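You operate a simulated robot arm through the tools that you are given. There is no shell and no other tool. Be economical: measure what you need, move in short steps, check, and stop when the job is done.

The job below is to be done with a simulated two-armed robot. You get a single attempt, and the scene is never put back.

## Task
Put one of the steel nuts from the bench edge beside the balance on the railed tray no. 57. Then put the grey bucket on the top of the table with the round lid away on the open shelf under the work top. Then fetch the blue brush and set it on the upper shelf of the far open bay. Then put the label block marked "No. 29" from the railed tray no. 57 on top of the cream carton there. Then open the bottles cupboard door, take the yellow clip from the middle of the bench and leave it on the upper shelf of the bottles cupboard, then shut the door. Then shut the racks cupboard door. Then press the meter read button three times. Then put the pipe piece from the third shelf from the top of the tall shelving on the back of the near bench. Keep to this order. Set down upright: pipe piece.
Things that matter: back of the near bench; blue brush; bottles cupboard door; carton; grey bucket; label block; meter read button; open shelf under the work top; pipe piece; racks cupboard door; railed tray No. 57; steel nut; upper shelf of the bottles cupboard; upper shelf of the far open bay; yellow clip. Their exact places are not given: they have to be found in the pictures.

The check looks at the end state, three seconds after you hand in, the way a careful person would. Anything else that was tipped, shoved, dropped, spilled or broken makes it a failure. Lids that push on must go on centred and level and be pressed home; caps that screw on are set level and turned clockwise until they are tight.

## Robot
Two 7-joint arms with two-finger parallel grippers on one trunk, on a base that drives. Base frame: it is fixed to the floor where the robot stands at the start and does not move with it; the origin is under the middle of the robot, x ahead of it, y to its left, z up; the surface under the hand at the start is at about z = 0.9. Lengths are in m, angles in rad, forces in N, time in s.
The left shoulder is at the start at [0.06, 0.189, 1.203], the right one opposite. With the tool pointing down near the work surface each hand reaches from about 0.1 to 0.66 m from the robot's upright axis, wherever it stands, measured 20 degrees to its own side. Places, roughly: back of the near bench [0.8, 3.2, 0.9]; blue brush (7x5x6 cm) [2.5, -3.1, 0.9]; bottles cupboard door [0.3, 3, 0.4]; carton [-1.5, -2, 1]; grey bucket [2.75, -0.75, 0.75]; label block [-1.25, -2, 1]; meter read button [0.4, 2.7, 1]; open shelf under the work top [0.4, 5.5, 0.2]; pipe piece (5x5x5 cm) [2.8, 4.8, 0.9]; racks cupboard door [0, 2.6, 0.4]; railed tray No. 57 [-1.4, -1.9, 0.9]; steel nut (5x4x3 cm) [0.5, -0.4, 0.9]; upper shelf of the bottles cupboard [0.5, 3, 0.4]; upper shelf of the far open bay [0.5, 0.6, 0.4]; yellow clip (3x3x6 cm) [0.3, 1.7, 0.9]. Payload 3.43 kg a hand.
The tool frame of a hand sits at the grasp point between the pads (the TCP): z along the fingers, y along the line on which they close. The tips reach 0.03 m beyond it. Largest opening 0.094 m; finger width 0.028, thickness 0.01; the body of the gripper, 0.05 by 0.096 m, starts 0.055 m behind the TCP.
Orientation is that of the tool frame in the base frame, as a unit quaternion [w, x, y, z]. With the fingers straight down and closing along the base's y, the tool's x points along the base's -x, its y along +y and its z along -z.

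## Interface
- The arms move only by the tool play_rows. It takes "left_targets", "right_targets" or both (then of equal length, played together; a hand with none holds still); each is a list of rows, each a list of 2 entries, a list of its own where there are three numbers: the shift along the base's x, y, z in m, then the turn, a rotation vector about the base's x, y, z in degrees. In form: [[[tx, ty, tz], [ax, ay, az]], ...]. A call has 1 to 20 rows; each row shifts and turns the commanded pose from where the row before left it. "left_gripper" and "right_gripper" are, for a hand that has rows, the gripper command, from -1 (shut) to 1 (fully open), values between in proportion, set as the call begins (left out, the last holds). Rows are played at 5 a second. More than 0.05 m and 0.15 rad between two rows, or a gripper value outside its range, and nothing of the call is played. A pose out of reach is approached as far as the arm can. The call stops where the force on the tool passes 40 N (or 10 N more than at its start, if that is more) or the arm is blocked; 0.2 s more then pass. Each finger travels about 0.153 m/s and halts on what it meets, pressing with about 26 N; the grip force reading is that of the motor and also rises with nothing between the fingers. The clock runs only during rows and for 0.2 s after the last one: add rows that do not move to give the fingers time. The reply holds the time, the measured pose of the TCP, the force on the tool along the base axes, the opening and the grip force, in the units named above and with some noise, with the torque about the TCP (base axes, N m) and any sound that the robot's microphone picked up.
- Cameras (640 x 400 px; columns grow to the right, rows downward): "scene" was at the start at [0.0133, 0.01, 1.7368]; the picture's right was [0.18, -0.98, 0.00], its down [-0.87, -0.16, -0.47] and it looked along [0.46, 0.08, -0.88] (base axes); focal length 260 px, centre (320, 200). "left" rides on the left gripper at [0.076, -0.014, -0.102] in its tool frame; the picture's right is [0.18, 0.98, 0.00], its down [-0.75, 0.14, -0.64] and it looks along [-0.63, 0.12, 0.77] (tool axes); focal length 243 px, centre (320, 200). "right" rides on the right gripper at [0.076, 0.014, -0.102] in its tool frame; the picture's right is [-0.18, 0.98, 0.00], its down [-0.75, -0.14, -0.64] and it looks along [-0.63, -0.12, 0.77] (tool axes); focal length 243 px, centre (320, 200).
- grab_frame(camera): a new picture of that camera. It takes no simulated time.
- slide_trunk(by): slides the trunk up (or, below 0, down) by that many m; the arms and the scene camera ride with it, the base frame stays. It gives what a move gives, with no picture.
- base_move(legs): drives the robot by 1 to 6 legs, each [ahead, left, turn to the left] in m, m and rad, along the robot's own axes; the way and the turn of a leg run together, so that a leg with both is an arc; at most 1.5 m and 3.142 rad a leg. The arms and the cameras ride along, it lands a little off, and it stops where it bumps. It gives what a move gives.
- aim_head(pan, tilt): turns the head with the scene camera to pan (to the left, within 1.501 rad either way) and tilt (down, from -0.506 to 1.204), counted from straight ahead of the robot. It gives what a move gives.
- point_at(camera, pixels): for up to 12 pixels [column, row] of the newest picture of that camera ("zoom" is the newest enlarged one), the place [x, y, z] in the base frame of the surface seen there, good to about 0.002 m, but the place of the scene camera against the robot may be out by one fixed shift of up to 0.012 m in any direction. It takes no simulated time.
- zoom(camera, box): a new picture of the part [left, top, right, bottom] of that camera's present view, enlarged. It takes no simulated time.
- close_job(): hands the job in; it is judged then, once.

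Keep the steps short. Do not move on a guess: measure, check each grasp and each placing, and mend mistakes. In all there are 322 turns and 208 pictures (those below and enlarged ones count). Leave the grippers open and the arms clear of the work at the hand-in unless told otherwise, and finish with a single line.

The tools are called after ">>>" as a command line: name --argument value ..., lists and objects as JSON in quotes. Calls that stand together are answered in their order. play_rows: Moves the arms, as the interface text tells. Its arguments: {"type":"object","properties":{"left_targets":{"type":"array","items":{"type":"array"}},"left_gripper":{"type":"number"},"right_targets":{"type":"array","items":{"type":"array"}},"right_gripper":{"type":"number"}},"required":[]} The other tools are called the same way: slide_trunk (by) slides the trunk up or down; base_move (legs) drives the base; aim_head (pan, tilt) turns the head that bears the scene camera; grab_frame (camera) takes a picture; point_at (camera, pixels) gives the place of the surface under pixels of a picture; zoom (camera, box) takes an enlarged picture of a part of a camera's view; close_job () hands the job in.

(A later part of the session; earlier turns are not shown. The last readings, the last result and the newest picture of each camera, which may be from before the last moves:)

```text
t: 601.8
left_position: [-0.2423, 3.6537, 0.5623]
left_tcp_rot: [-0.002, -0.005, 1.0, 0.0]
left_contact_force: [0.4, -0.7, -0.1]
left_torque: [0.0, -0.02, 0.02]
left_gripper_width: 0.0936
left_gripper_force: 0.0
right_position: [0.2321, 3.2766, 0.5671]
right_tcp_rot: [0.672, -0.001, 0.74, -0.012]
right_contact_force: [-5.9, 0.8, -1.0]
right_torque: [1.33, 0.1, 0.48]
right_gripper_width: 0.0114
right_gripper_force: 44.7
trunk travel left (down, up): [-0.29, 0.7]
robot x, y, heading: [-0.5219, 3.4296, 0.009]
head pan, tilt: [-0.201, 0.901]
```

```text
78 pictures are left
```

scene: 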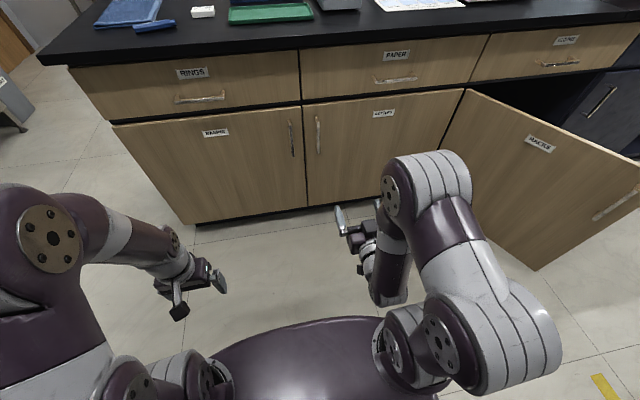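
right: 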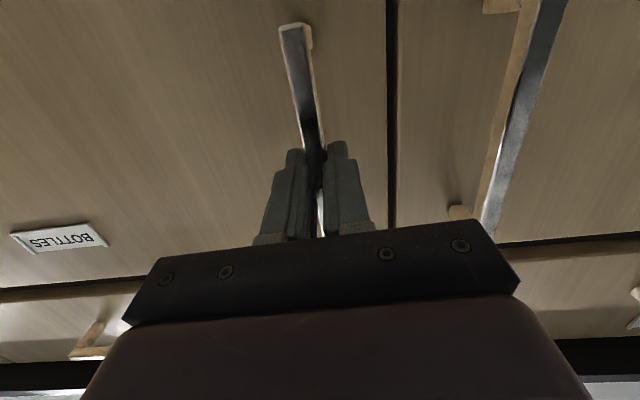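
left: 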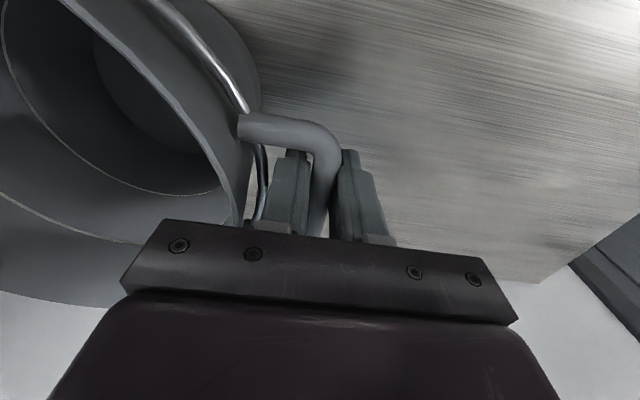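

Gripped. Pull along the arc to 15° first.

>>> play_rows --right_targets '[[[-0.024, -0.002, 0], [0, 0, 2.5]], [[-0.024, -0.0038, 0], [0, 0, 2.5]], [[-0.0236, -0.0046, 0], [0, 0, 2.5]], [[-0.0235, -0.0054, 0], [0, 0, 2.5]], [[-0.0231, -0.0067, 0], [0, 0, 2.5]], [[-0.023, -0.0074, 0], [0, 0, 2.5]], [[0, 0, 0], [0, 0, 0]]]'

```text
t: 603.4
left_position: [-0.2419, 3.6519, 0.5617]
left_tcp_rot: [-0.002, -0.004, 1.0, 0.001]
left_contact_force: [-0.6, -0.1, 0.1]
left_torque: [0.0, 0.0, 0.0]
left_gripper_width: 0.0938
left_gripper_force: 0.0
right_position: [0.0931, 3.2462, 0.5664]
right_tcp_rot: [0.669, -0.096, 0.733, 0.076]
right_contact_force: [6.5, -13.5, 3.8]
right_torque: [1.06, 0.97, 0.38]
right_gripper_width: 0.0114
right_gripper_force: 44.9
trunk travel left (down, up): [-0.29, 0.7]
robot x, y, heading: [-0.5206, 3.431, 0.006]
head pan, tilt: [-0.201, 0.901]
```

>>> play_rows --right_targets '[[[-0.0225, -0.0095, 0], [0, 0, 2.5]], [[-0.0222, -0.0095, 0], [0, 0, 2.5]], [[-0.0217, -0.011, 0], [0, 0, 2.5]], [[-0.0214, -0.0119, 0], [0, 0, 2.5]], [[-0.0206, -0.0125, 0], [0, 0, 2.5]], [[-0.0202, -0.0135, 0], [0, 0, 2.5]], [[0, 0, 0], [0, 0, 0]]]'

>>> grab_frame --camera "scene"

```text
t: 605.0
left_position: [-0.2421, 3.6521, 0.5605]
left_tcp_rot: [-0.001, -0.004, 1.0, 0.002]
left_contact_force: [-0.8, 0.0, 0.5]
left_torque: [0.02, 0.02, 0.02]
left_gripper_width: 0.0942
left_gripper_force: 0.1
right_position: [-0.0369, 3.1787, 0.5675]
right_tcp_rot: [0.654, -0.193, 0.714, 0.163]
right_contact_force: [14.3, -19.9, 14.7]
right_torque: [1.77, -0.15, 0.06]
right_gripper_width: 0.0113
right_gripper_force: 45.0
trunk travel left (down, up): [-0.29, 0.7]
robot x, y, heading: [-0.5174, 3.4294, 0.006]
head pan, tilt: [-0.201, 0.901]
```

```text
77 pictures are left
```

scene: 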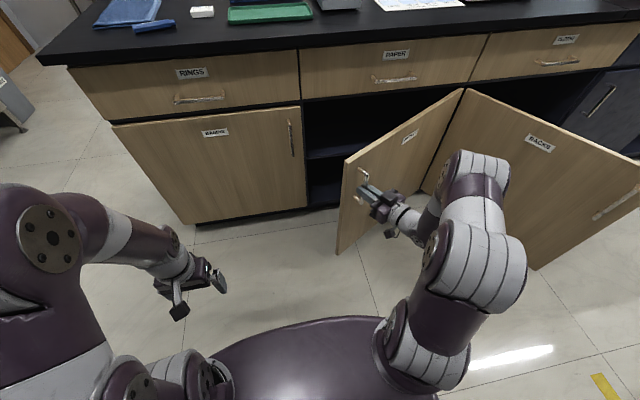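

The door is ~30° open. Release, back off, straighten the hand, and then push the door from inside.

>>> play_rows --right_targets '[[[0, 0, 0], [0, 0, 0]], [[0, 0, 0], [0, 0, 0]]]' --right_gripper -0.3

>>> play_rows --right_targets '[[[-0.026, -0.015, 0], [0, 0, 0]], [[-0.035, -0.02, 0], [0, 0, 0]], [[-0.035, -0.01, 0], [0, 0, 0]], [[-0.035, 0, 0], [0, 0, -7.5]], [[-0.03, 0.02, 0], [0, 0, -7.5]], [[-0.02, 0.03, 0], [0, 0, -7.5]], [[0, 0.03, 0], [0, 0, -7.5]], [[0, 0.03, 0], [0, 0, 0]], [[0, 0, 0], [0, 0, 0]]]'

>>> grab_frame --camera "scene"

```text
t: 605.6
left_position: [-0.2424, 3.6528, 0.5611]
left_tcp_rot: [-0.002, -0.004, 1.0, 0.0]
left_contact_force: [-0.6, -0.5, 0.0]
left_torque: [0.03, 0.05, 0.04]
left_gripper_width: 0.0939
left_gripper_force: 0.0
right_position: [-0.0372, 3.1813, 0.5659]
right_tcp_rot: [0.651, -0.194, 0.715, 0.164]
right_contact_force: [-0.1, -0.2, -0.3]
right_torque: [0.03, 0.01, 0.0]
right_gripper_width: 0.0328
right_gripper_force: 0.1
trunk travel left (down, up): [-0.29, 0.7]
robot x, y, heading: [-0.5189, 3.4277, 0.008]
head pan, tilt: [-0.201, 0.901]
```

```text
t: 607.5
left_position: [-0.2415, 3.6522, 0.56]
left_tcp_rot: [-0.002, -0.003, 1.0, 0.0]
left_contact_force: [0.1, -0.5, 0.1]
left_torque: [-0.04, 0.04, 0.01]
left_gripper_width: 0.0939
left_gripper_force: 0.1
right_position: [-0.2336, 3.0445, 0.6035]
right_tcp_rot: [0.697, 0.234, 0.629, -0.253]
right_contact_force: [1.2, 0.4, -0.9]
right_torque: [-0.01, -0.02, 0.0]
right_gripper_width: 0.0331
right_gripper_force: 0.0
trunk travel left (down, up): [-0.29, 0.7]
robot x, y, heading: [-0.5186, 3.4295, 0.01]
head pan, tilt: [-0.201, 0.901]
stopped in row 9 (right hand): the arm was blocked; the commanded pose is now the measured one
```

```text
76 pictures are left
```

scene: 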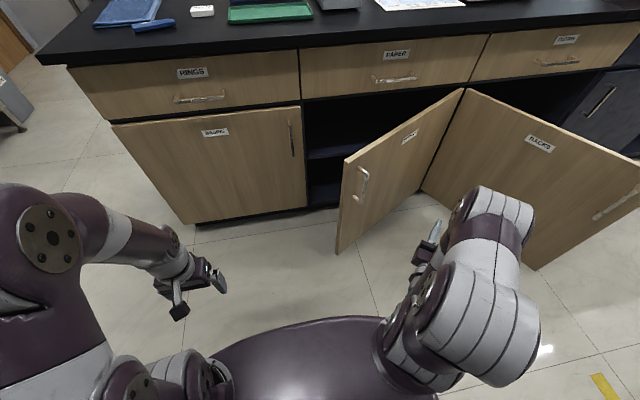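

The arm hit its limit with the hand so close to the body. Back the base 0.25, then recover the right hand to the pointing-down pose.

>>> base_move --legs '[[-0.25, 0, 0]]'

>>> play_rows --right_targets '[[[0.02, 0.01, 0], [0, 0, 8]], [[0.02, 0.01, 0], [0, 0, 8]], [[0.02, 0.01, 0], [0, 0, 8]], [[0.02, 0.01, 0], [0, 0, 8]], [[0.02, 0.01, 0], [0, 0, 8]], [[0, 0, 0.02], [0, 8, 0]], [[0, 0, 0.02], [0, 8, 0]], [[0, 0, 0.02], [0, 8, 0]], [[0, 0, 0.02], [0, 8, 0]], [[0, 0, 0.02], [0, 8, 0]], [[0, 0, 0.02], [0, 8, 0]], [[0, 0, 0], [0, 8, 0]], [[0, 0, 0], [0, 8, 0]], [[0, 0, 0], [0, 8, 0]], [[0, 0, 0], [0, 8, 0]], [[0, 0, 0], [0, 8, 0]], [[0, 0, 0], [0, 6, 0]], [[0, 0, 0], [0, 0, 0]]]'

```text
t: 609.3
left_position: [-0.4912, 3.6519, 0.5613]
left_tcp_rot: [0.0, -0.005, 1.0, 0.0]
left_contact_force: [0.0, 0.3, -0.2]
left_torque: [-0.01, 0.03, 0.01]
left_gripper_width: 0.0938
left_gripper_force: 0.0
right_position: [-0.4845, 3.0429, 0.6043]
right_tcp_rot: [0.698, 0.234, 0.628, -0.252]
right_contact_force: [-0.1, 0.5, 0.7]
right_torque: [0.02, 0.01, 0.02]
right_gripper_width: 0.0331
right_gripper_force: 0.0
trunk travel left (down, up): [-0.29, 0.7]
robot x, y, heading: [-0.768, 3.4253, 0.013]
head pan, tilt: [-0.201, 0.901]
```

```text
t: 613.1
left_position: [-0.4921, 3.6516, 0.5619]
left_tcp_rot: [-0.001, -0.004, 1.0, -0.001]
left_contact_force: [0.4, 0.6, 0.5]
left_torque: [0.04, 0.01, -0.02]
left_gripper_width: 0.0939
left_gripper_force: 0.1
right_position: [-0.3993, 3.0802, 0.6882]
right_tcp_rot: [0.131, 0.002, 0.991, 0.025]
right_contact_force: [-0.5, 0.4, -0.4]
right_torque: [0.0, -0.02, 0.0]
right_gripper_width: 0.0329
right_gripper_force: 0.1
right hand out of reach, approached as far as the arm can: row 15, 16, 17
trunk travel left (down, up): [-0.29, 0.7]
robot x, y, heading: [-0.7683, 3.4302, 0.016]
head pan, tilt: [-0.201, 0.901]
```

Right hand recovered (15° tilt). Move base to x≈-0.62 and bring the closed right hand around the door's free edge (at ≈(-0.02,3.23)).

>>> base_move --legs '[[0.15, 0, -0.012]]'

>>> play_rows --right_targets '[[[0, 0.045, -0.01], [0, 0, 0]], [[0, 0.045, -0.015], [0, 0, 0]], [[0, 0.045, -0.015], [0, 0, 0]], [[0, 0.045, -0.015], [0, 0, 0]], [[0, 0.045, -0.015], [0, 0, 0]], [[0, 0.045, -0.015], [0, 0, 0]], [[0, 0.03, -0.015], [0, 0, 0]], [[0.045, 0, 0], [0, 0, 0]], [[0.045, 0, 0], [0, 0, 0]], [[0.045, 0, 0], [0, 0, 0]], [[0.045, 0, 0], [0, 0, 0]], [[0.045, 0, 0], [0, 0, 0]], [[0.04, 0, 0], [0, 0, 0]], [[0, 0, 0], [0, 0, 0]]]' --right_gripper -1

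>>> grab_frame --camera "scene"

```text
t: 614.5
left_position: [-0.3379, 3.6491, 0.5608]
left_tcp_rot: [-0.001, 0.001, 1.0, 0.001]
left_contact_force: [0.4, 0.3, 0.3]
left_torque: [0.04, -0.02, 0.01]
left_gripper_width: 0.0946
left_gripper_force: 0.0
right_position: [-0.2528, 3.0769, 0.6888]
right_tcp_rot: [0.13, 0.008, 0.991, 0.023]
right_contact_force: [-0.6, -0.1, -0.3]
right_torque: [0.0, -0.01, 0.03]
right_gripper_width: 0.0326
right_gripper_force: 0.1
trunk travel left (down, up): [-0.29, 0.7]
robot x, y, heading: [-0.6178, 3.4281, -0.005]
head pan, tilt: [-0.201, 0.901]
```

```text
t: 617.5
left_position: [-0.3378, 3.6493, 0.5602]
left_tcp_rot: [-0.002, 0.001, 1.0, 0.0]
left_contact_force: [-0.1, 0.9, 0.0]
left_torque: [-0.03, 0.0, -0.01]
left_gripper_width: 0.0938
left_gripper_force: 0.0
right_position: [-0.014, 3.2743, 0.5267]
right_tcp_rot: [0.227, 0.017, 0.974, -0.011]
right_contact_force: [0.4, 0.1, 0.5]
right_torque: [0.02, 0.01, 0.01]
right_gripper_width: 0.0
right_gripper_force: 26.2
right hand out of reach, approached as far as the arm can: row 2, 3, 4, 5, 6, 7, 8, 9, 10, 11
trunk travel left (down, up): [-0.29, 0.7]
robot x, y, heading: [-0.619, 3.4269, -0.001]
head pan, tilt: [-0.201, 0.901]
```

```text
75 pictures are left
```

scene: 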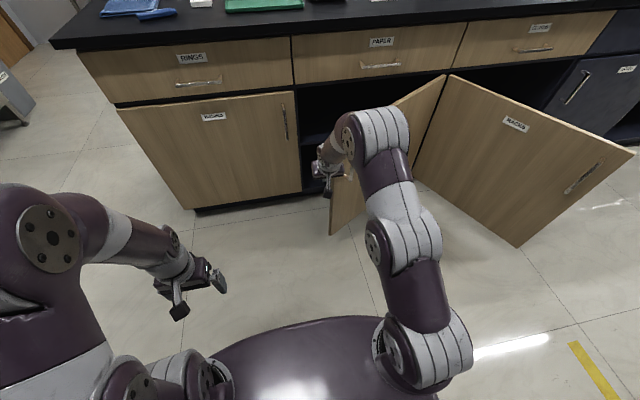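

The hand is just inside the free edge. Push by stepping the base to the right 0.2.

>>> base_move --legs '[[0, -0.2, 0]]'

>>> grab_frame --camera "scene"

```text
t: 618.3
left_position: [-0.3393, 3.634, 0.5621]
left_tcp_rot: [-0.002, 0.0, 1.0, 0.0]
left_contact_force: [0.1, 0.3, 0.0]
left_torque: [0.03, -0.02, -0.02]
left_gripper_width: 0.0941
left_gripper_force: 0.0
right_position: [-0.0149, 3.267, 0.5271]
right_tcp_rot: [0.227, 0.009, 0.974, -0.011]
right_contact_force: [-1.4, 3.8, 0.7]
right_torque: [-0.26, -0.08, 0.06]
right_gripper_width: 0.0001
right_gripper_force: 26.1
trunk travel left (down, up): [-0.29, 0.7]
robot x, y, heading: [-0.6155, 3.4153, 0.001]
head pan, tilt: [-0.201, 0.901]
stopped in leg 1: the force on the tool passed its limit at 68 N (the readings are from after the stop); the commanded pose is now the measured one
```

```text
74 pictures are left
```

scene: 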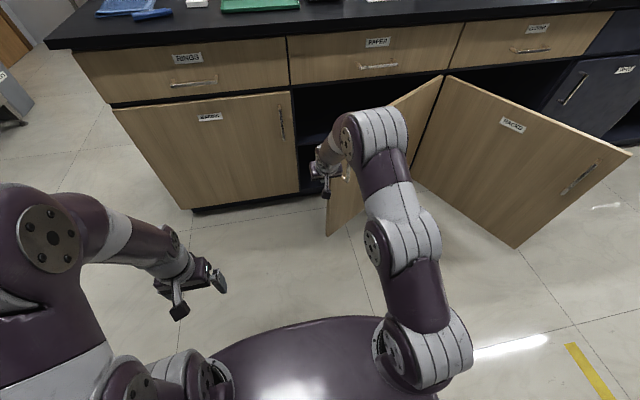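

The push was along the door; I must hook further behind it. Shift the hand left a little, go 0.12 further in, then pull back.

>>> play_rows --right_targets '[[[0, 0.02, 0], [0, 0, 0]], [[0, 0.02, 0], [0, 0, 0]], [[0, 0, 0], [0, 0, 0]]]'

>>> base_move --legs '[[0.14, 0, 0]]'

>>> play_rows --right_targets '[[[0, -0.03, 0], [0, 0, 0]], [[0, -0.03, 0], [0, 0, 0]], [[0, 0, 0], [0, 0, 0]]]'

>>> grab_frame --camera "scene"

```text
t: 619.1
left_position: [-0.3399, 3.6348, 0.5613]
left_tcp_rot: [-0.002, 0.001, 1.0, 0.001]
left_contact_force: [-0.4, -0.3, -0.4]
left_torque: [-0.04, -0.01, 0.0]
left_gripper_width: 0.094
left_gripper_force: 0.2
right_position: [-0.0159, 3.3047, 0.5269]
right_tcp_rot: [0.227, 0.009, 0.974, -0.011]
right_contact_force: [0.3, 0.1, -0.7]
right_torque: [0.0, 0.03, 0.01]
right_gripper_width: 0.0002
right_gripper_force: 26.3
trunk travel left (down, up): [-0.29, 0.7]
robot x, y, heading: [-0.6179, 3.4141, 0.0]
head pan, tilt: [-0.201, 0.901]
```

```text
t: 620.4
left_position: [-0.1975, 3.6338, 0.5603]
left_tcp_rot: [-0.001, 0.0, 1.0, 0.0]
left_contact_force: [1.2, 0.0, -0.2]
left_torque: [0.0, -0.02, -0.03]
left_gripper_width: 0.0942
left_gripper_force: 0.1
right_position: [0.1249, 3.3063, 0.526]
right_tcp_rot: [0.227, 0.01, 0.974, -0.01]
right_contact_force: [-0.6, 0.0, 0.0]
right_torque: [0.0, -0.02, 0.0]
right_gripper_width: 0.0
right_gripper_force: 26.0
trunk travel left (down, up): [-0.29, 0.7]
robot x, y, heading: [-0.4759, 3.4114, -0.001]
head pan, tilt: [-0.201, 0.901]
```

```text
t: 621.2
left_position: [-0.1975, 3.6334, 0.5603]
left_tcp_rot: [-0.002, 0.0, 1.0, -0.001]
left_contact_force: [-0.2, 0.1, -0.4]
left_torque: [-0.02, 0.01, 0.01]
left_gripper_width: 0.0942
left_gripper_force: 0.2
right_position: [0.126, 3.2435, 0.5247]
right_tcp_rot: [0.228, 0.009, 0.974, -0.01]
right_contact_force: [1.1, -0.6, -0.5]
right_torque: [-0.01, -0.01, 0.0]
right_gripper_width: 0.0
right_gripper_force: 26.0
trunk travel left (down, up): [-0.29, 0.7]
robot x, y, heading: [-0.4785, 3.4146, 0.0]
head pan, tilt: [-0.201, 0.901]
```

```text
73 pictures are left
```

scene: 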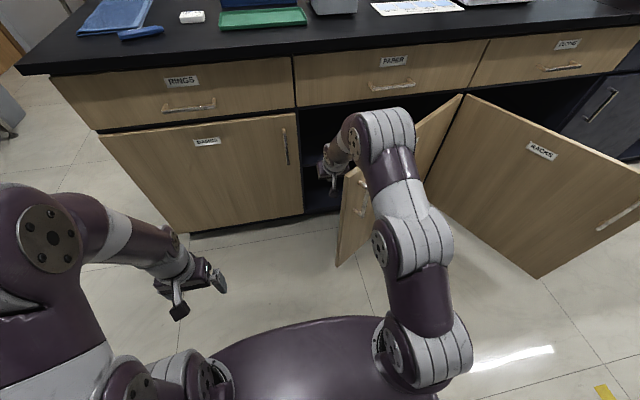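

Pull along the arc with the hand behind the door, following radius 0.5 about the hinge.

>>> play_rows --right_targets '[[[-0.02, -0.035, 0], [0, 0, 0]], [[-0.03, -0.03, 0], [0, 0, 0]], [[-0.03, -0.016, 0], [0, 0, 0]], [[-0.03, -0.018, 0], [0, 0, 0]], [[-0.036, -0.025, 0], [0, 0, 0]], [[-0.034, -0.027, 0], [0, 0, 0]], [[-0.031, -0.03, 0], [0, 0, 0]], [[-0.029, -0.033, 0], [0, 0, 0]], [[0, 0, 0], [0, 0, 0]]]'

>>> grab_frame --camera "scene"

```text
t: 623.2
left_position: [-0.1977, 3.6341, 0.5612]
left_tcp_rot: [-0.002, 0.0, 1.0, 0.0]
left_contact_force: [-0.6, -0.5, -1.3]
left_torque: [0.01, 0.0, 0.02]
left_gripper_width: 0.0939
left_gripper_force: 0.2
right_position: [-0.116, 3.0298, 0.5285]
right_tcp_rot: [0.228, 0.008, 0.974, -0.009]
right_contact_force: [-0.4, 0.3, 0.6]
right_torque: [0.01, -0.01, -0.01]
right_gripper_width: 0.0001
right_gripper_force: 25.1
trunk travel left (down, up): [-0.29, 0.7]
robot x, y, heading: [-0.4828, 3.4144, -0.001]
head pan, tilt: [-0.201, 0.901]
```

```text
72 pictures are left
```

scene: 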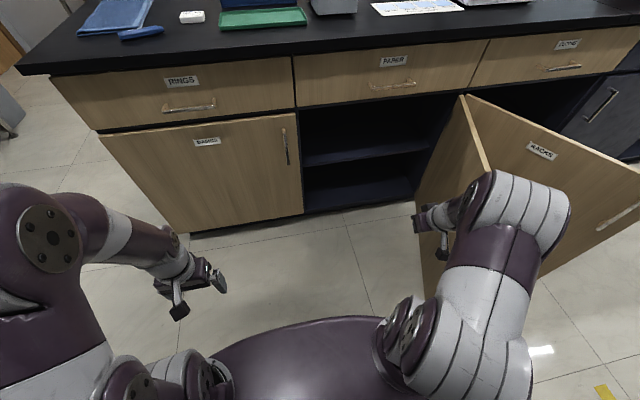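

Works. Continue to about 78°.

>>> play_rows --right_targets '[[[-0.026, -0.036, 0], [0, 0, 0]], [[-0.023, -0.037, 0], [0, 0, 0]], [[-0.019, -0.039, 0], [0, 0, 0]], [[-0.015, -0.041, 0], [0, 0, 0]], [[-0.005, -0.03, 0], [0, 0, 0]], [[0, 0, 0], [0, 0, 0]]]'

>>> grab_frame --camera "scene"

```text
t: 624.6
left_position: [-0.1983, 3.6339, 0.5611]
left_tcp_rot: [-0.001, 0.0, 1.0, -0.001]
left_contact_force: [0.0, -0.1, 0.3]
left_torque: [0.04, 0.01, -0.02]
left_gripper_width: 0.094
left_gripper_force: 0.1
right_position: [-0.2015, 2.8487, 0.5275]
right_tcp_rot: [0.228, 0.008, 0.974, -0.01]
right_contact_force: [0.1, -0.4, 0.0]
right_torque: [0.0, -0.01, 0.0]
right_gripper_width: 0.0001
right_gripper_force: 25.8
trunk travel left (down, up): [-0.29, 0.7]
robot x, y, heading: [-0.4808, 3.4147, 0.002]
head pan, tilt: [-0.201, 0.901]
```

```text
71 pictures are left
```

scene: 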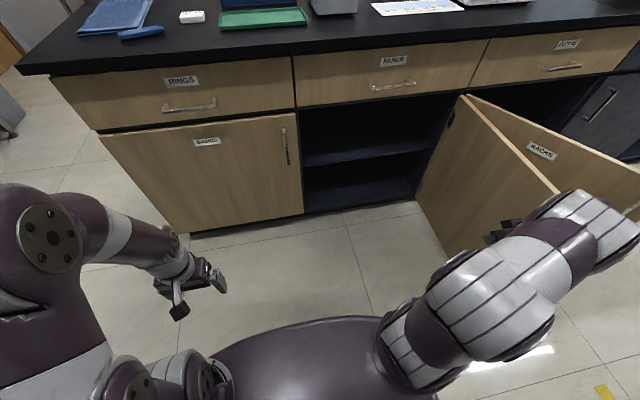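

Door is wide open. Measure the inside of the cupboard now, then withdraw the hand.

>>> point_at --camera "scene" --pixels '[[350, 155], [350, 162], [380, 145], [320, 155], [410, 145], [360, 110], [360, 120], [360, 190], [302, 140], [440, 110], [500, 155], [555, 185]]'

>>> play_rows --right_targets '[[[0, 0.045, 0], [0, 0, 0]], [[0, 0.045, 0], [0, 0, 0]], [[0, 0.045, 0], [0, 0, 0]], [[0, 0.045, 0.01], [0, 0, 0]], [[0, 0.03, 0.03], [0, 0, 0]], [[0, 0, 0.03], [0, 0, 0]], [[0, 0, 0], [0, 0, 0]]]'

>>> zoom --camera "scene" --box '[280, 80, 480, 220]'

```text
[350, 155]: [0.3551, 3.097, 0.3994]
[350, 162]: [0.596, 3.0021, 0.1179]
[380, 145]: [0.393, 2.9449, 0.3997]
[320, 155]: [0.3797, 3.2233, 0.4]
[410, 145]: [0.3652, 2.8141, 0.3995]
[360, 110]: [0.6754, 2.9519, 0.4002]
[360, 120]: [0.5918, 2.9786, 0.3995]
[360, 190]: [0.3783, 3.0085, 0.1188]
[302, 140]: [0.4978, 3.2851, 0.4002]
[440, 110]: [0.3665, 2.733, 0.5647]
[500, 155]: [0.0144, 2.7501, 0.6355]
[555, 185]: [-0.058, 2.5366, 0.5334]
```

```text
t: 626.2
left_position: [-0.199, 3.6341, 0.5613]
left_tcp_rot: [-0.002, 0.0, 1.0, 0.0]
left_contact_force: [-0.7, -0.4, 0.0]
left_torque: [-0.01, -0.02, 0.03]
left_gripper_width: 0.0939
left_gripper_force: 0.1
right_position: [-0.202, 3.0589, 0.5983]
right_tcp_rot: [0.228, 0.008, 0.974, -0.01]
right_contact_force: [0.2, 1.0, -0.1]
right_torque: [-0.01, 0.04, 0.03]
right_gripper_width: 0.0003
right_gripper_force: 26.3
trunk travel left (down, up): [-0.29, 0.7]
robot x, y, heading: [-0.4802, 3.4144, -0.002]
head pan, tilt: [-0.201, 0.901]
```

```text
2.86 times, centred on (380, 150) of scene
```

zoom: 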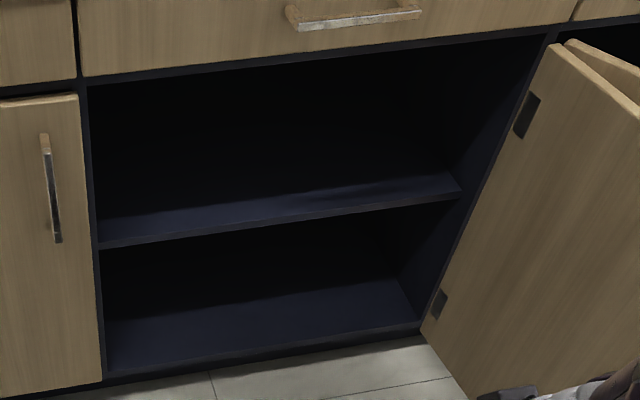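

Upper shelf z 0.40, from x 0.355, y 2.75–3.30, empty. Now fetch the clip: back off, strafe right to y≈1.9, raise trunk.

>>> base_move --legs '[[-0.26, 0, 0], [0, -1.48, 0]]'

>>> slide_trunk --by 0.4

>>> slide_trunk --by 0.2

>>> base_move --legs '[[0.5, 0, 0]]'

>>> aim_head --pan -0.1 --tilt 0.8

>>> grab_frame --camera "scene"

```text
t: 635.0
left_position: [-0.4686, 2.149, 0.5608]
left_tcp_rot: [-0.002, 0.007, 1.0, 0.001]
left_contact_force: [0.5, 0.8, 0.1]
left_torque: [-0.06, 0.0, -0.01]
left_gripper_width: 0.0942
left_gripper_force: 0.2
right_position: [-0.4827, 1.575, 0.5973]
right_tcp_rot: [0.227, 0.016, 0.974, -0.012]
right_contact_force: [-0.1, -0.4, 0.9]
right_torque: [0.03, 0.04, -0.03]
right_gripper_width: 0.0
right_gripper_force: 26.3
trunk travel left (down, up): [-0.29, 0.7]
robot x, y, heading: [-0.7523, 1.934, -0.015]
head pan, tilt: [-0.201, 0.901]
```

```text
t: 638.9
left_position: [-0.4688, 2.1489, 0.9615]
left_tcp_rot: [-0.001, 0.008, 1.0, 0.0]
left_contact_force: [0.5, 0.0, 0.1]
left_torque: [-0.02, 0.02, -0.01]
left_gripper_width: 0.0939
left_gripper_force: 0.1
right_position: [-0.4819, 1.5747, 0.9979]
right_tcp_rot: [0.226, 0.016, 0.974, -0.012]
right_contact_force: [0.0, 0.7, 0.6]
right_torque: [0.01, 0.02, -0.02]
right_gripper_width: 0.0
right_gripper_force: 26.5
trunk travel left (down, up): [-0.69, 0.3]
robot x, y, heading: [-0.7515, 1.9354, -0.014]
head pan, tilt: [-0.201, 0.901]
```

```text
t: 641.0
left_position: [-0.4678, 2.1493, 1.1612]
left_tcp_rot: [-0.001, 0.008, 1.0, 0.0]
left_contact_force: [-0.9, -0.3, -0.4]
left_torque: [0.0, -0.01, -0.01]
left_gripper_width: 0.094
left_gripper_force: 0.1
right_position: [-0.4823, 1.5734, 1.1981]
right_tcp_rot: [0.226, 0.016, 0.974, -0.012]
right_contact_force: [-1.0, 0.7, 1.0]
right_torque: [0.02, 0.05, 0.01]
right_gripper_width: 0.0
right_gripper_force: 25.7
trunk travel left (down, up): [-0.89, 0.1]
robot x, y, heading: [-0.7503, 1.9331, -0.015]
head pan, tilt: [-0.201, 0.901]
```

```text
t: 644.0
left_position: [0.03, 2.1469, 1.1625]
left_tcp_rot: [-0.002, 0.003, 1.0, 0.0]
left_contact_force: [0.2, 0.6, -0.9]
left_torque: [0.02, -0.01, -0.02]
left_gripper_width: 0.094
left_gripper_force: 0.0
right_position: [0.0233, 1.5724, 1.198]
right_tcp_rot: [0.227, 0.012, 0.974, -0.01]
right_contact_force: [-0.1, 0.5, -0.3]
right_torque: [-0.03, 0.0, -0.03]
right_gripper_width: 0.0003
right_gripper_force: 26.2
trunk travel left (down, up): [-0.89, 0.1]
robot x, y, heading: [-0.2483, 1.9277, -0.005]
head pan, tilt: [-0.201, 0.901]
```

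```text
t: 644.6
left_position: [0.0306, 2.1477, 1.1615]
left_tcp_rot: [-0.001, 0.004, 1.0, 0.0]
left_contact_force: [-0.8, -0.3, 0.1]
left_torque: [0.0, -0.03, -0.01]
left_gripper_width: 0.094
left_gripper_force: 0.2
right_position: [0.0228, 1.5722, 1.1984]
right_tcp_rot: [0.227, 0.012, 0.974, -0.01]
right_contact_force: [0.7, -0.3, -1.0]
right_torque: [0.03, 0.0, 0.01]
right_gripper_width: 0.0
right_gripper_force: 26.0
trunk travel left (down, up): [-0.89, 0.1]
robot x, y, heading: [-0.2499, 1.9257, -0.005]
head pan, tilt: [-0.099, 0.799]
```

```text
69 pictures are left
```

scene: 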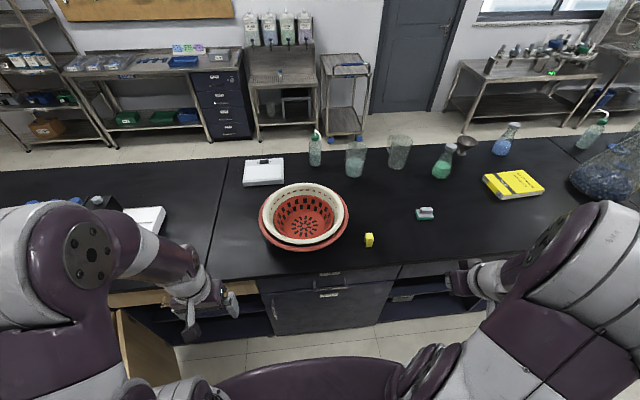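

>>> zoom --camera "scene" --box '[335, 215, 405, 260]'

>>> point_at --camera "zoom" --pixels '[[320, 190], [300, 160], [340, 250], [270, 260], [375, 230], [290, 300], [350, 300], [330, 150]]'

```text
8.89 times, centred on (370, 238) of scene
```

zoom: 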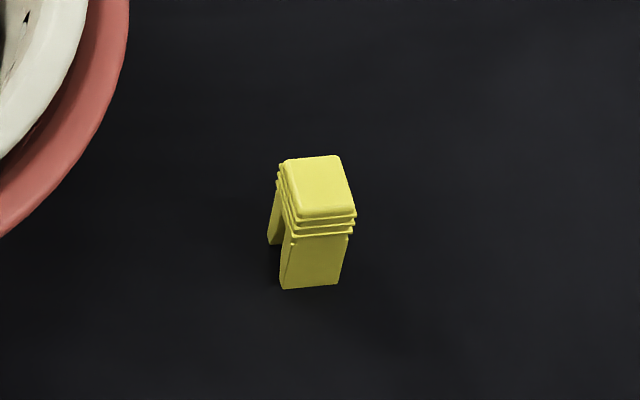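

```text
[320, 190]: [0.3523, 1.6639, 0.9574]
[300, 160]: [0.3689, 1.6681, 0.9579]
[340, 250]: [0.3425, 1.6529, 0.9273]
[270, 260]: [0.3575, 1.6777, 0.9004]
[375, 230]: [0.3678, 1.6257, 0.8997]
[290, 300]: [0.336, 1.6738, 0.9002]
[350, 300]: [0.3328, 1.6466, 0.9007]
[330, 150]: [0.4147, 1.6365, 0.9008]
```

The clip stands upright (inverted U), top z 0.958, 0.026 wide in y. I'll tilt the hand to ~52° and look with the hand camera.

>>> play_rows --right_targets '[[[0.02, 0.02, -0.02], [0, -6.5, 0]], [[0.03, 0.02, -0.02], [0, -6.5, 0]], [[0.03, 0.02, -0.02], [0, -6.5, 0]], [[0.03, 0.02, -0.02], [0, -6.5, 0]], [[0.03, 0.01, -0.02], [0, 0, 0]], [[0.03, 0, -0.02], [0, 0, 0]], [[0, 0, 0], [0, 0, 0]]]' --right_gripper 0.3

>>> grab_frame --camera "right"

```text
t: 646.2
left_position: [0.0303, 2.1457, 1.1615]
left_tcp_rot: [-0.001, 0.003, 1.0, 0.0]
left_contact_force: [0.1, 0.4, 0.8]
left_torque: [-0.02, -0.03, 0.01]
left_gripper_width: 0.0942
left_gripper_force: 0.1
right_position: [0.2013, 1.652, 1.0805]
right_tcp_rot: [0.441, 0.014, 0.897, -0.008]
right_contact_force: [1.0, -0.7, -1.0]
right_torque: [0.01, 0.0, -0.01]
right_gripper_width: 0.0612
right_gripper_force: 0.0
right hand out of reach, approached as far as the arm can: row 4
trunk travel left (down, up): [-0.89, 0.1]
robot x, y, heading: [-0.2507, 1.9281, -0.004]
head pan, tilt: [-0.099, 0.799]
```

```text
67 pictures are left
```

right: 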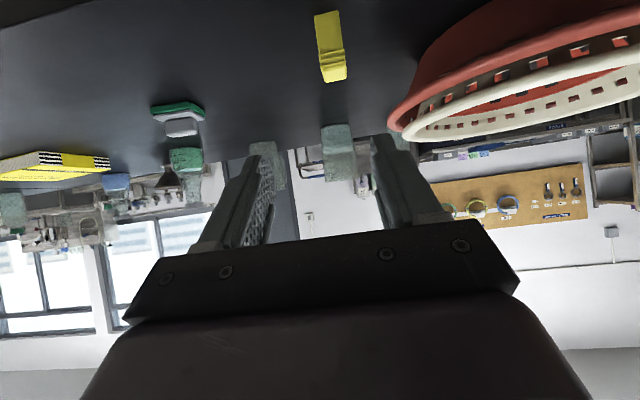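

>>> point_at --camera "right" --pixels '[[316, 30], [340, 30], [333, 75], [325, 60], [345, 70], [320, 15], [338, 12], [392, 125], [324, 80]]'

>>> zoom --camera "right" --box '[290, 0, 370, 100]'

```text
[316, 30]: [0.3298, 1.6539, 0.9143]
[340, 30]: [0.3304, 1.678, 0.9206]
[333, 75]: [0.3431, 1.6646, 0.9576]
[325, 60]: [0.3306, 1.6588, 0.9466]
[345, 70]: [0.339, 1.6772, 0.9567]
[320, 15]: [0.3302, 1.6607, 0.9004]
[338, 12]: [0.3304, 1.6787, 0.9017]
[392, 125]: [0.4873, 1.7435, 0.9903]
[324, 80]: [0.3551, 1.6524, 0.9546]
```

```text
4.00 times, centred on (330, 50) of right
```

zoom: 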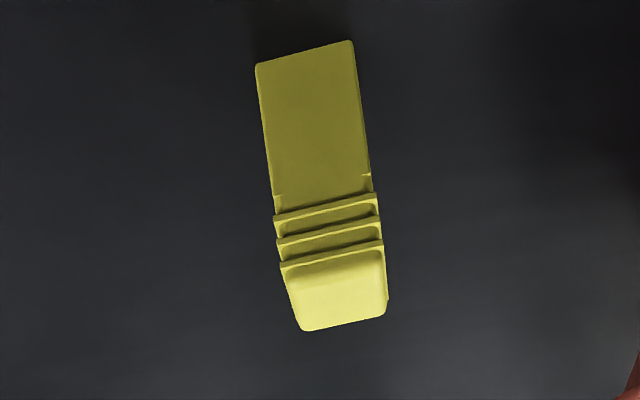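

>>> play_rows --right_targets '[[[0.026, 0.007, -0.036], [0, 0, 0]], [[0.026, 0.007, -0.036], [0, 0, 0]], [[0.032, 0, -0.024], [0, 0, 0]], [[0.032, 0, -0.024], [0, 0, 0]], [[0.031, 0, -0.025], [0, 0, 0]], [[0, 0, 0], [0, 0, 0]]]'

>>> grab_frame --camera "right"

```text
t: 647.6
left_position: [0.0293, 2.1484, 1.1626]
left_tcp_rot: [-0.001, 0.004, 1.0, 0.0]
left_contact_force: [-1.0, 0.3, 0.3]
left_torque: [0.01, 0.0, 0.05]
left_gripper_width: 0.0939
left_gripper_force: 0.1
right_position: [0.3421, 1.6603, 0.945]
right_tcp_rot: [0.441, 0.015, 0.898, -0.009]
right_contact_force: [-0.3, -0.2, -0.9]
right_torque: [0.02, 0.02, -0.03]
right_gripper_width: 0.0609
right_gripper_force: 0.0
right hand out of reach, approached as far as the arm can: row 2
trunk travel left (down, up): [-0.89, 0.1]
robot x, y, heading: [-0.2528, 1.9267, -0.008]
head pan, tilt: [-0.099, 0.799]
```

```text
65 pictures are left
```

right: 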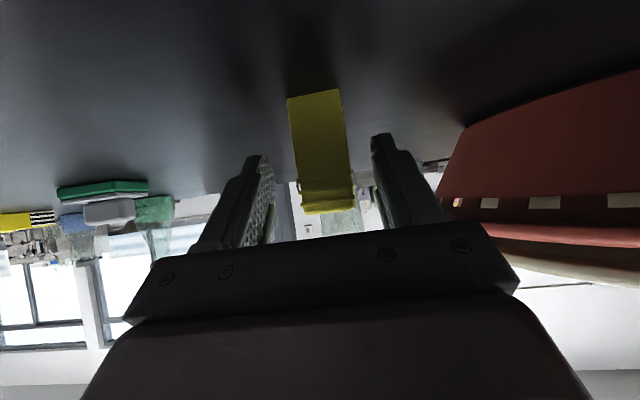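

>>> play_rows --right_targets '[[[0.007, 0.005, -0.009], [0, 0, 0]], [[0, 0, 0], [0, 0, 0]]]'

>>> play_rows --right_targets '[[[0, 0, 0], [0, 0, 0]], [[0, 0, 0], [0, 0, 0]], [[0, 0, 0], [0, 0, 0]]]' --right_gripper -1

>>> play_rows --right_targets '[[[0, 0, 0.03], [0, 0, 0]], [[0, 0, 0.04], [0, 0, 0]], [[-0.02, 0, 0.04], [0, 0, 0]], [[-0.03, 0, 0.02], [0, 0, 0]], [[0, 0, 0], [0, 0, 0]]]'

>>> grab_frame --camera "right"

```text
t: 648.2
left_position: [0.0309, 2.1476, 1.1613]
left_tcp_rot: [-0.001, 0.003, 1.0, -0.001]
left_contact_force: [-0.3, 0.5, 0.3]
left_torque: [0.0, 0.01, -0.01]
left_gripper_width: 0.094
left_gripper_force: 0.0
right_position: [0.3499, 1.6652, 0.9353]
right_tcp_rot: [0.44, 0.014, 0.898, -0.008]
right_contact_force: [0.1, 1.0, -0.1]
right_torque: [-0.03, 0.01, -0.01]
right_gripper_width: 0.0612
right_gripper_force: 0.0
trunk travel left (down, up): [-0.89, 0.1]
robot x, y, heading: [-0.2525, 1.9307, -0.003]
head pan, tilt: [-0.099, 0.799]
```

```text
t: 649.0
left_position: [0.0311, 2.147, 1.1621]
left_tcp_rot: [-0.002, 0.004, 1.0, 0.0]
left_contact_force: [-0.2, 0.6, 0.3]
left_torque: [0.0, -0.07, -0.03]
left_gripper_width: 0.0939
left_gripper_force: 0.0
right_position: [0.35, 1.6664, 0.9357]
right_tcp_rot: [0.439, 0.014, 0.898, -0.007]
right_contact_force: [0.5, -0.2, 0.0]
right_torque: [-0.02, -0.01, 0.04]
right_gripper_width: 0.0293
right_gripper_force: 26.1
trunk travel left (down, up): [-0.89, 0.1]
robot x, y, heading: [-0.2553, 1.9282, -0.01]
head pan, tilt: [-0.099, 0.799]
```

```text
t: 650.2
left_position: [0.0323, 2.1463, 1.1611]
left_tcp_rot: [-0.001, 0.004, 1.0, 0.0]
left_contact_force: [-1.2, 0.1, 0.1]
left_torque: [-0.01, -0.01, -0.03]
left_gripper_width: 0.0943
left_gripper_force: 0.0
right_position: [0.3039, 1.6681, 1.0669]
right_tcp_rot: [0.439, 0.014, 0.898, -0.008]
right_contact_force: [-0.7, 0.4, 0.0]
right_torque: [0.03, -0.01, 0.01]
right_gripper_width: 0.0293
right_gripper_force: 26.1
trunk travel left (down, up): [-0.89, 0.1]
robot x, y, heading: [-0.2538, 1.9261, -0.009]
head pan, tilt: [-0.099, 0.799]
```

```text
64 pictures are left
```

right: 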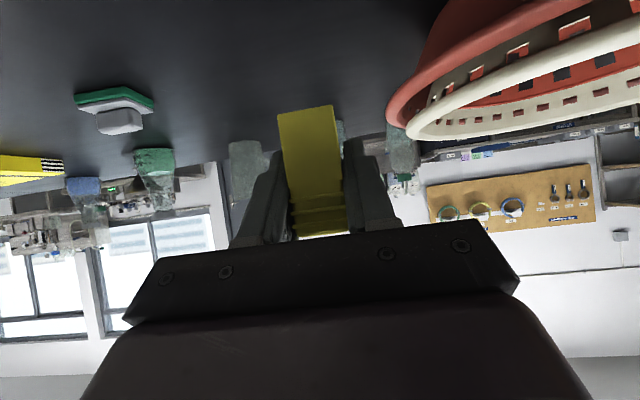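

Clip held upright. Back off, strafe left to y≈3.29 (hands pass above the doors), then lower the trunk.

>>> base_move --legs '[[-0.5, 0, 0.009], [0, 1.37, 0]]'

>>> slide_trunk --by -0.4

>>> slide_trunk --by -0.19

>>> aim_head --pan -0.2 --tilt 0.7

>>> grab_frame --camera "scene"

```text
t: 659.6
left_position: [-0.4862, 3.5119, 1.1608]
left_tcp_rot: [-0.001, -0.005, 1.0, -0.001]
left_contact_force: [-0.5, 0.4, -0.1]
left_torque: [-0.02, 0.0, 0.02]
left_gripper_width: 0.0941
left_gripper_force: 0.1
right_position: [-0.2082, 3.0363, 1.0663]
right_tcp_rot: [0.441, 0.007, 0.898, -0.005]
right_contact_force: [-0.2, -0.6, 0.4]
right_torque: [0.01, 0.01, 0.01]
right_gripper_width: 0.0294
right_gripper_force: 25.6
trunk travel left (down, up): [-0.89, 0.1]
robot x, y, heading: [-0.7628, 3.2913, 0.006]
head pan, tilt: [-0.099, 0.799]
```

```text
t: 663.4
left_position: [-0.4866, 3.5101, 0.7617]
left_tcp_rot: [-0.002, -0.004, 1.0, 0.0]
left_contact_force: [-0.6, -0.6, -0.1]
left_torque: [0.01, 0.0, 0.01]
left_gripper_width: 0.094
left_gripper_force: 0.0
right_position: [-0.2078, 3.0352, 0.6662]
right_tcp_rot: [0.441, 0.007, 0.898, -0.005]
right_contact_force: [-0.7, 0.4, 0.2]
right_torque: [-0.03, 0.0, 0.02]
right_gripper_width: 0.0292
right_gripper_force: 26.2
trunk travel left (down, up): [-0.49, 0.5]
robot x, y, heading: [-0.7659, 3.2892, 0.011]
head pan, tilt: [-0.099, 0.799]
```

```text
t: 665.5
left_position: [-0.4866, 3.5107, 0.5709]
left_tcp_rot: [-0.002, -0.004, 1.0, 0.0]
left_contact_force: [-0.4, 0.1, 0.3]
left_torque: [-0.01, -0.01, 0.02]
left_gripper_width: 0.0937
left_gripper_force: 0.0
right_position: [-0.2066, 3.0366, 0.4763]
right_tcp_rot: [0.44, 0.007, 0.898, -0.004]
right_contact_force: [-0.2, -0.7, 0.6]
right_torque: [0.02, -0.01, -0.01]
right_gripper_width: 0.0294
right_gripper_force: 26.0
trunk travel left (down, up): [-0.3, 0.69]
robot x, y, heading: [-0.7623, 3.2879, 0.009]
head pan, tilt: [-0.099, 0.799]
```

```text
t: 666.2
left_position: [-0.4862, 3.5113, 0.5704]
left_tcp_rot: [-0.001, -0.004, 1.0, 0.0]
left_contact_force: [0.0, -0.4, -0.9]
left_torque: [-0.05, 0.0, 0.0]
left_gripper_width: 0.0937
left_gripper_force: 0.1
right_position: [-0.2076, 3.0362, 0.4759]
right_tcp_rot: [0.441, 0.007, 0.898, -0.005]
right_contact_force: [-0.3, 0.0, 0.0]
right_torque: [-0.02, 0.02, 0.0]
right_gripper_width: 0.0296
right_gripper_force: 25.8
trunk travel left (down, up): [-0.3, 0.69]
robot x, y, heading: [-0.7671, 3.2861, 0.006]
head pan, tilt: [-0.201, 0.7]
```

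```text
63 pictures are left
```

scene: 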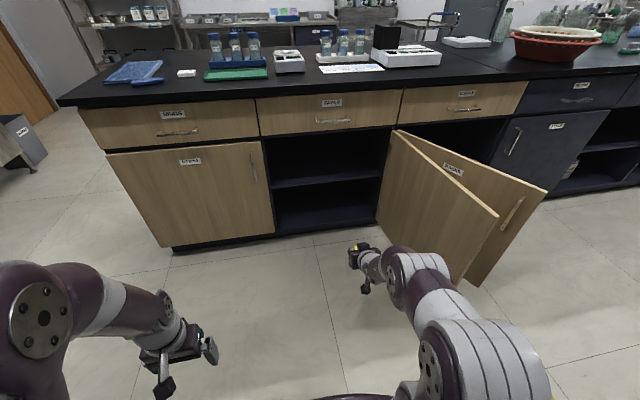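

>>> base_move --legs '[[0.5, 0, -0.006]]'

>>> grab_frame --camera "right"

```text
t: 669.1
left_position: [0.0161, 3.5134, 0.5707]
left_tcp_rot: [-0.002, -0.002, 1.0, 0.0]
left_contact_force: [-0.3, 0.3, 0.0]
left_torque: [-0.03, -0.02, -0.01]
left_gripper_width: 0.0938
left_gripper_force: 0.1
right_position: [0.2923, 3.037, 0.4758]
right_tcp_rot: [0.439, 0.01, 0.898, -0.006]
right_contact_force: [-0.3, -0.5, 0.2]
right_torque: [-0.01, -0.02, -0.03]
right_gripper_width: 0.0296
right_gripper_force: 26.4
trunk travel left (down, up): [-0.3, 0.69]
robot x, y, heading: [-0.2633, 3.2865, 0.006]
head pan, tilt: [-0.201, 0.7]
```

```text
62 pictures are left
```

right: 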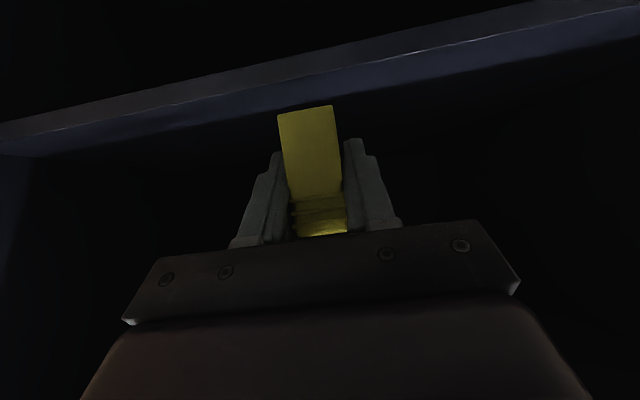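

>>> play_rows --right_targets '[[[0.035, 0, 0], [0, 0, 0]], [[0.035, 0, 0], [0, 0, 0]], [[0.035, 0, 0], [0, 0, 0]], [[0.035, 0, 0], [0, 0, 0]], [[0, 0, -0.02], [0, 0, 0]], [[0, 0, -0.015], [0, 0, 0]], [[0, 0, 0], [0, 0, 0]]]'

>>> play_rows --right_targets '[[[0, 0, -0.004], [0, 0, 0]], [[0, 0, 0], [0, 0, 0]]]'

```text
t: 670.7
left_position: [0.0158, 3.5138, 0.5709]
left_tcp_rot: [-0.002, -0.002, 1.0, 0.0]
left_contact_force: [-0.2, 0.2, 0.0]
left_torque: [-0.02, 0.0, -0.02]
left_gripper_width: 0.094
left_gripper_force: 0.1
right_position: [0.4325, 3.0359, 0.4419]
right_tcp_rot: [0.441, 0.01, 0.898, -0.006]
right_contact_force: [-0.3, -0.2, -0.6]
right_torque: [0.0, -0.01, -0.06]
right_gripper_width: 0.0293
right_gripper_force: 25.8
trunk travel left (down, up): [-0.3, 0.69]
robot x, y, heading: [-0.2596, 3.2955, 0.008]
head pan, tilt: [-0.201, 0.7]
```

```text
t: 671.3
left_position: [0.016, 3.5135, 0.5697]
left_tcp_rot: [-0.002, -0.002, 1.0, -0.001]
left_contact_force: [0.0, 0.1, -0.1]
left_torque: [-0.02, 0.03, 0.01]
left_gripper_width: 0.094
left_gripper_force: 0.1
right_position: [0.4326, 3.0365, 0.4384]
right_tcp_rot: [0.44, 0.01, 0.898, -0.006]
right_contact_force: [-0.4, -0.5, -0.7]
right_torque: [0.0, 0.02, -0.01]
right_gripper_width: 0.0296
right_gripper_force: 25.9
trunk travel left (down, up): [-0.3, 0.69]
robot x, y, heading: [-0.2652, 3.2902, 0.008]
head pan, tilt: [-0.201, 0.7]
```

>>> play_rows --right_targets '[[[0, 0, -0.0025], [0, 0, 0]], [[0, 0, 0], [0, 0, 0]]]'

>>> grab_frame --camera "right"

```text
t: 671.9
left_position: [0.0145, 3.5145, 0.5722]
left_tcp_rot: [-0.001, -0.002, 1.0, 0.0]
left_contact_force: [-0.5, 0.3, 0.4]
left_torque: [0.0, 0.0, 0.03]
left_gripper_width: 0.0937
left_gripper_force: 0.0
right_position: [0.4321, 3.0372, 0.4363]
right_tcp_rot: [0.441, 0.009, 0.897, -0.005]
right_contact_force: [1.7, -0.2, 3.2]
right_torque: [-0.01, -0.06, 0.02]
right_gripper_width: 0.0293
right_gripper_force: 26.1
trunk travel left (down, up): [-0.3, 0.69]
robot x, y, heading: [-0.2596, 3.2904, 0.004]
head pan, tilt: [-0.201, 0.7]
```

```text
61 pictures are left
```

right: 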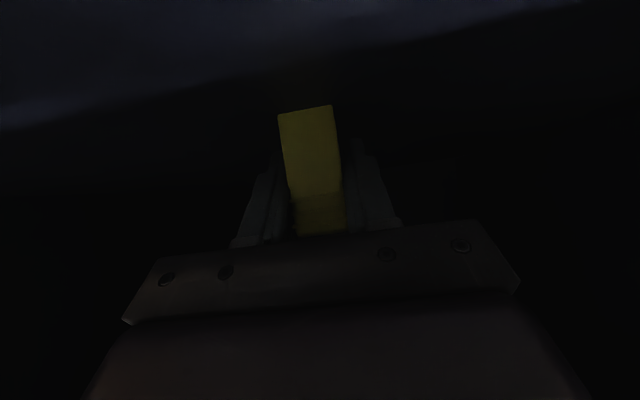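

Contact (3 N). Release and withdraw along the tool axis.

>>> play_rows --right_targets '[[[0, 0, 0], [0, 0, 0]], [[0, 0, 0], [0, 0, 0]]]' --right_gripper 0.3

>>> play_rows --right_targets '[[[-0.03, 0, 0.015], [0, 0, 0]], [[-0.035, 0, 0.01], [0, 0, 0]], [[-0.04, 0, 0.01], [0, 0, 0]], [[-0.04, 0, 0], [0, 0, 0]], [[0, 0, 0], [0, 0, 0]]]'

>>> grab_frame --camera "right"

```text
t: 672.5
left_position: [0.0157, 3.513, 0.5697]
left_tcp_rot: [-0.002, -0.002, 1.0, 0.0]
left_contact_force: [-0.2, 0.2, -0.1]
left_torque: [-0.03, -0.01, 0.01]
left_gripper_width: 0.0941
left_gripper_force: 0.1
right_position: [0.4321, 3.0361, 0.4357]
right_tcp_rot: [0.439, 0.01, 0.898, -0.006]
right_contact_force: [-0.3, 0.4, -0.4]
right_torque: [-0.01, 0.01, -0.01]
right_gripper_width: 0.061
right_gripper_force: 0.1
trunk travel left (down, up): [-0.3, 0.69]
robot x, y, heading: [-0.265, 3.2913, 0.005]
head pan, tilt: [-0.201, 0.7]
```

```text
t: 673.7
left_position: [0.0152, 3.5133, 0.5705]
left_tcp_rot: [-0.001, -0.001, 1.0, -0.001]
left_contact_force: [0.8, -0.7, 0.3]
left_torque: [0.04, 0.01, -0.01]
left_gripper_width: 0.0937
left_gripper_force: 0.1
right_position: [0.2918, 3.0368, 0.4676]
right_tcp_rot: [0.441, 0.009, 0.897, -0.006]
right_contact_force: [0.2, 0.1, 0.5]
right_torque: [0.0, -0.02, -0.02]
right_gripper_width: 0.0611
right_gripper_force: 0.1
right hand out of reach, approached as far as the arm can: row 2
trunk travel left (down, up): [-0.3, 0.69]
robot x, y, heading: [-0.2688, 3.2923, 0.009]
head pan, tilt: [-0.201, 0.7]
```

```text
60 pictures are left
```

right: 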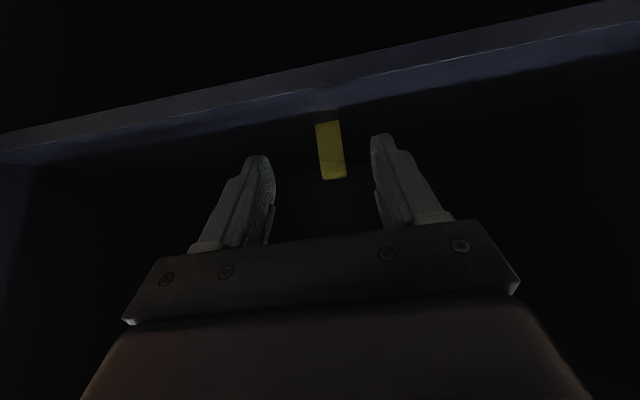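

The clip stands on the upper shelf. Now go around the door edge to its outer face: back to x≈-0.97, strafe right, then forward between the two doors.

>>> base_move --legs '[[-0.72, 0, -0.008], [0, -0.39, 0]]'

>>> play_rows --right_targets '[[[0, 0, 0.02], [0, 0, 0]], [[0, 0, 0.02], [0, 0, 0]], [[0, 0, 0], [0, 0, 0]]]' --right_gripper -1

>>> grab_frame --camera "scene"

```text
t: 679.7
left_position: [-0.7039, 3.1256, 0.5718]
left_tcp_rot: [-0.002, -0.005, 1.0, -0.001]
left_contact_force: [0.0, 1.1, 0.8]
left_torque: [0.0, 0.0, -0.03]
left_gripper_width: 0.0938
left_gripper_force: 0.0
right_position: [-0.4226, 2.6509, 0.4675]
right_tcp_rot: [0.44, 0.006, 0.898, -0.004]
right_contact_force: [0.0, 0.6, 0.4]
right_torque: [0.0, 0.04, 0.01]
right_gripper_width: 0.0609
right_gripper_force: 0.0
trunk travel left (down, up): [-0.3, 0.69]
robot x, y, heading: [-0.9772, 2.9011, 0.013]
head pan, tilt: [-0.201, 0.7]
```

```text
t: 680.5
left_position: [-0.7036, 3.1259, 0.5716]
left_tcp_rot: [-0.002, -0.006, 1.0, 0.0]
left_contact_force: [-1.2, -0.2, 0.0]
left_torque: [-0.01, -0.03, -0.01]
left_gripper_width: 0.0941
left_gripper_force: 0.0
right_position: [-0.4226, 2.6513, 0.5078]
right_tcp_rot: [0.44, 0.006, 0.898, -0.004]
right_contact_force: [0.1, -0.8, 0.0]
right_torque: [-0.03, 0.0, 0.01]
right_gripper_width: 0.0
right_gripper_force: 25.7
trunk travel left (down, up): [-0.3, 0.69]
robot x, y, heading: [-0.9781, 2.9015, 0.009]
head pan, tilt: [-0.201, 0.7]
```

```text
59 pictures are left
```

scene: 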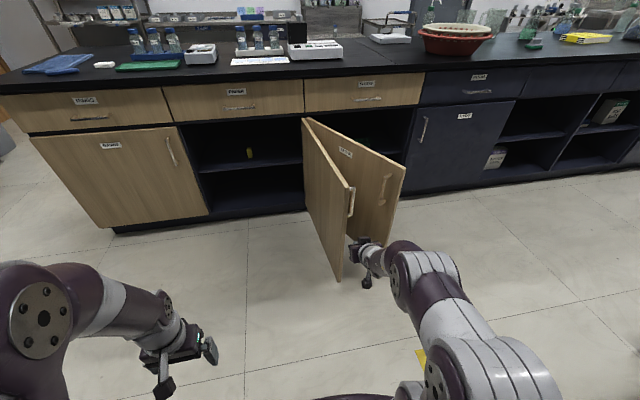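

>>> point_at --camera "scene" --pixels '[[345, 200], [347, 190], [340, 275], [351, 200], [403, 175], [385, 190], [395, 200], [375, 240], [370, 160]]'

```text
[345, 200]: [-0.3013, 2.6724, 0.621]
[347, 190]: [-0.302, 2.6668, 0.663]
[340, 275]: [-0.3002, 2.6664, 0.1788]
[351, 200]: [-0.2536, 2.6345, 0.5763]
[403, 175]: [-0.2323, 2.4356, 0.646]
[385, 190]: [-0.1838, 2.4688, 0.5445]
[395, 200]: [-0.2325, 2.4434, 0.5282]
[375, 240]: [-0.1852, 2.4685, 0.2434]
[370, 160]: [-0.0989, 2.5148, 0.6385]
```

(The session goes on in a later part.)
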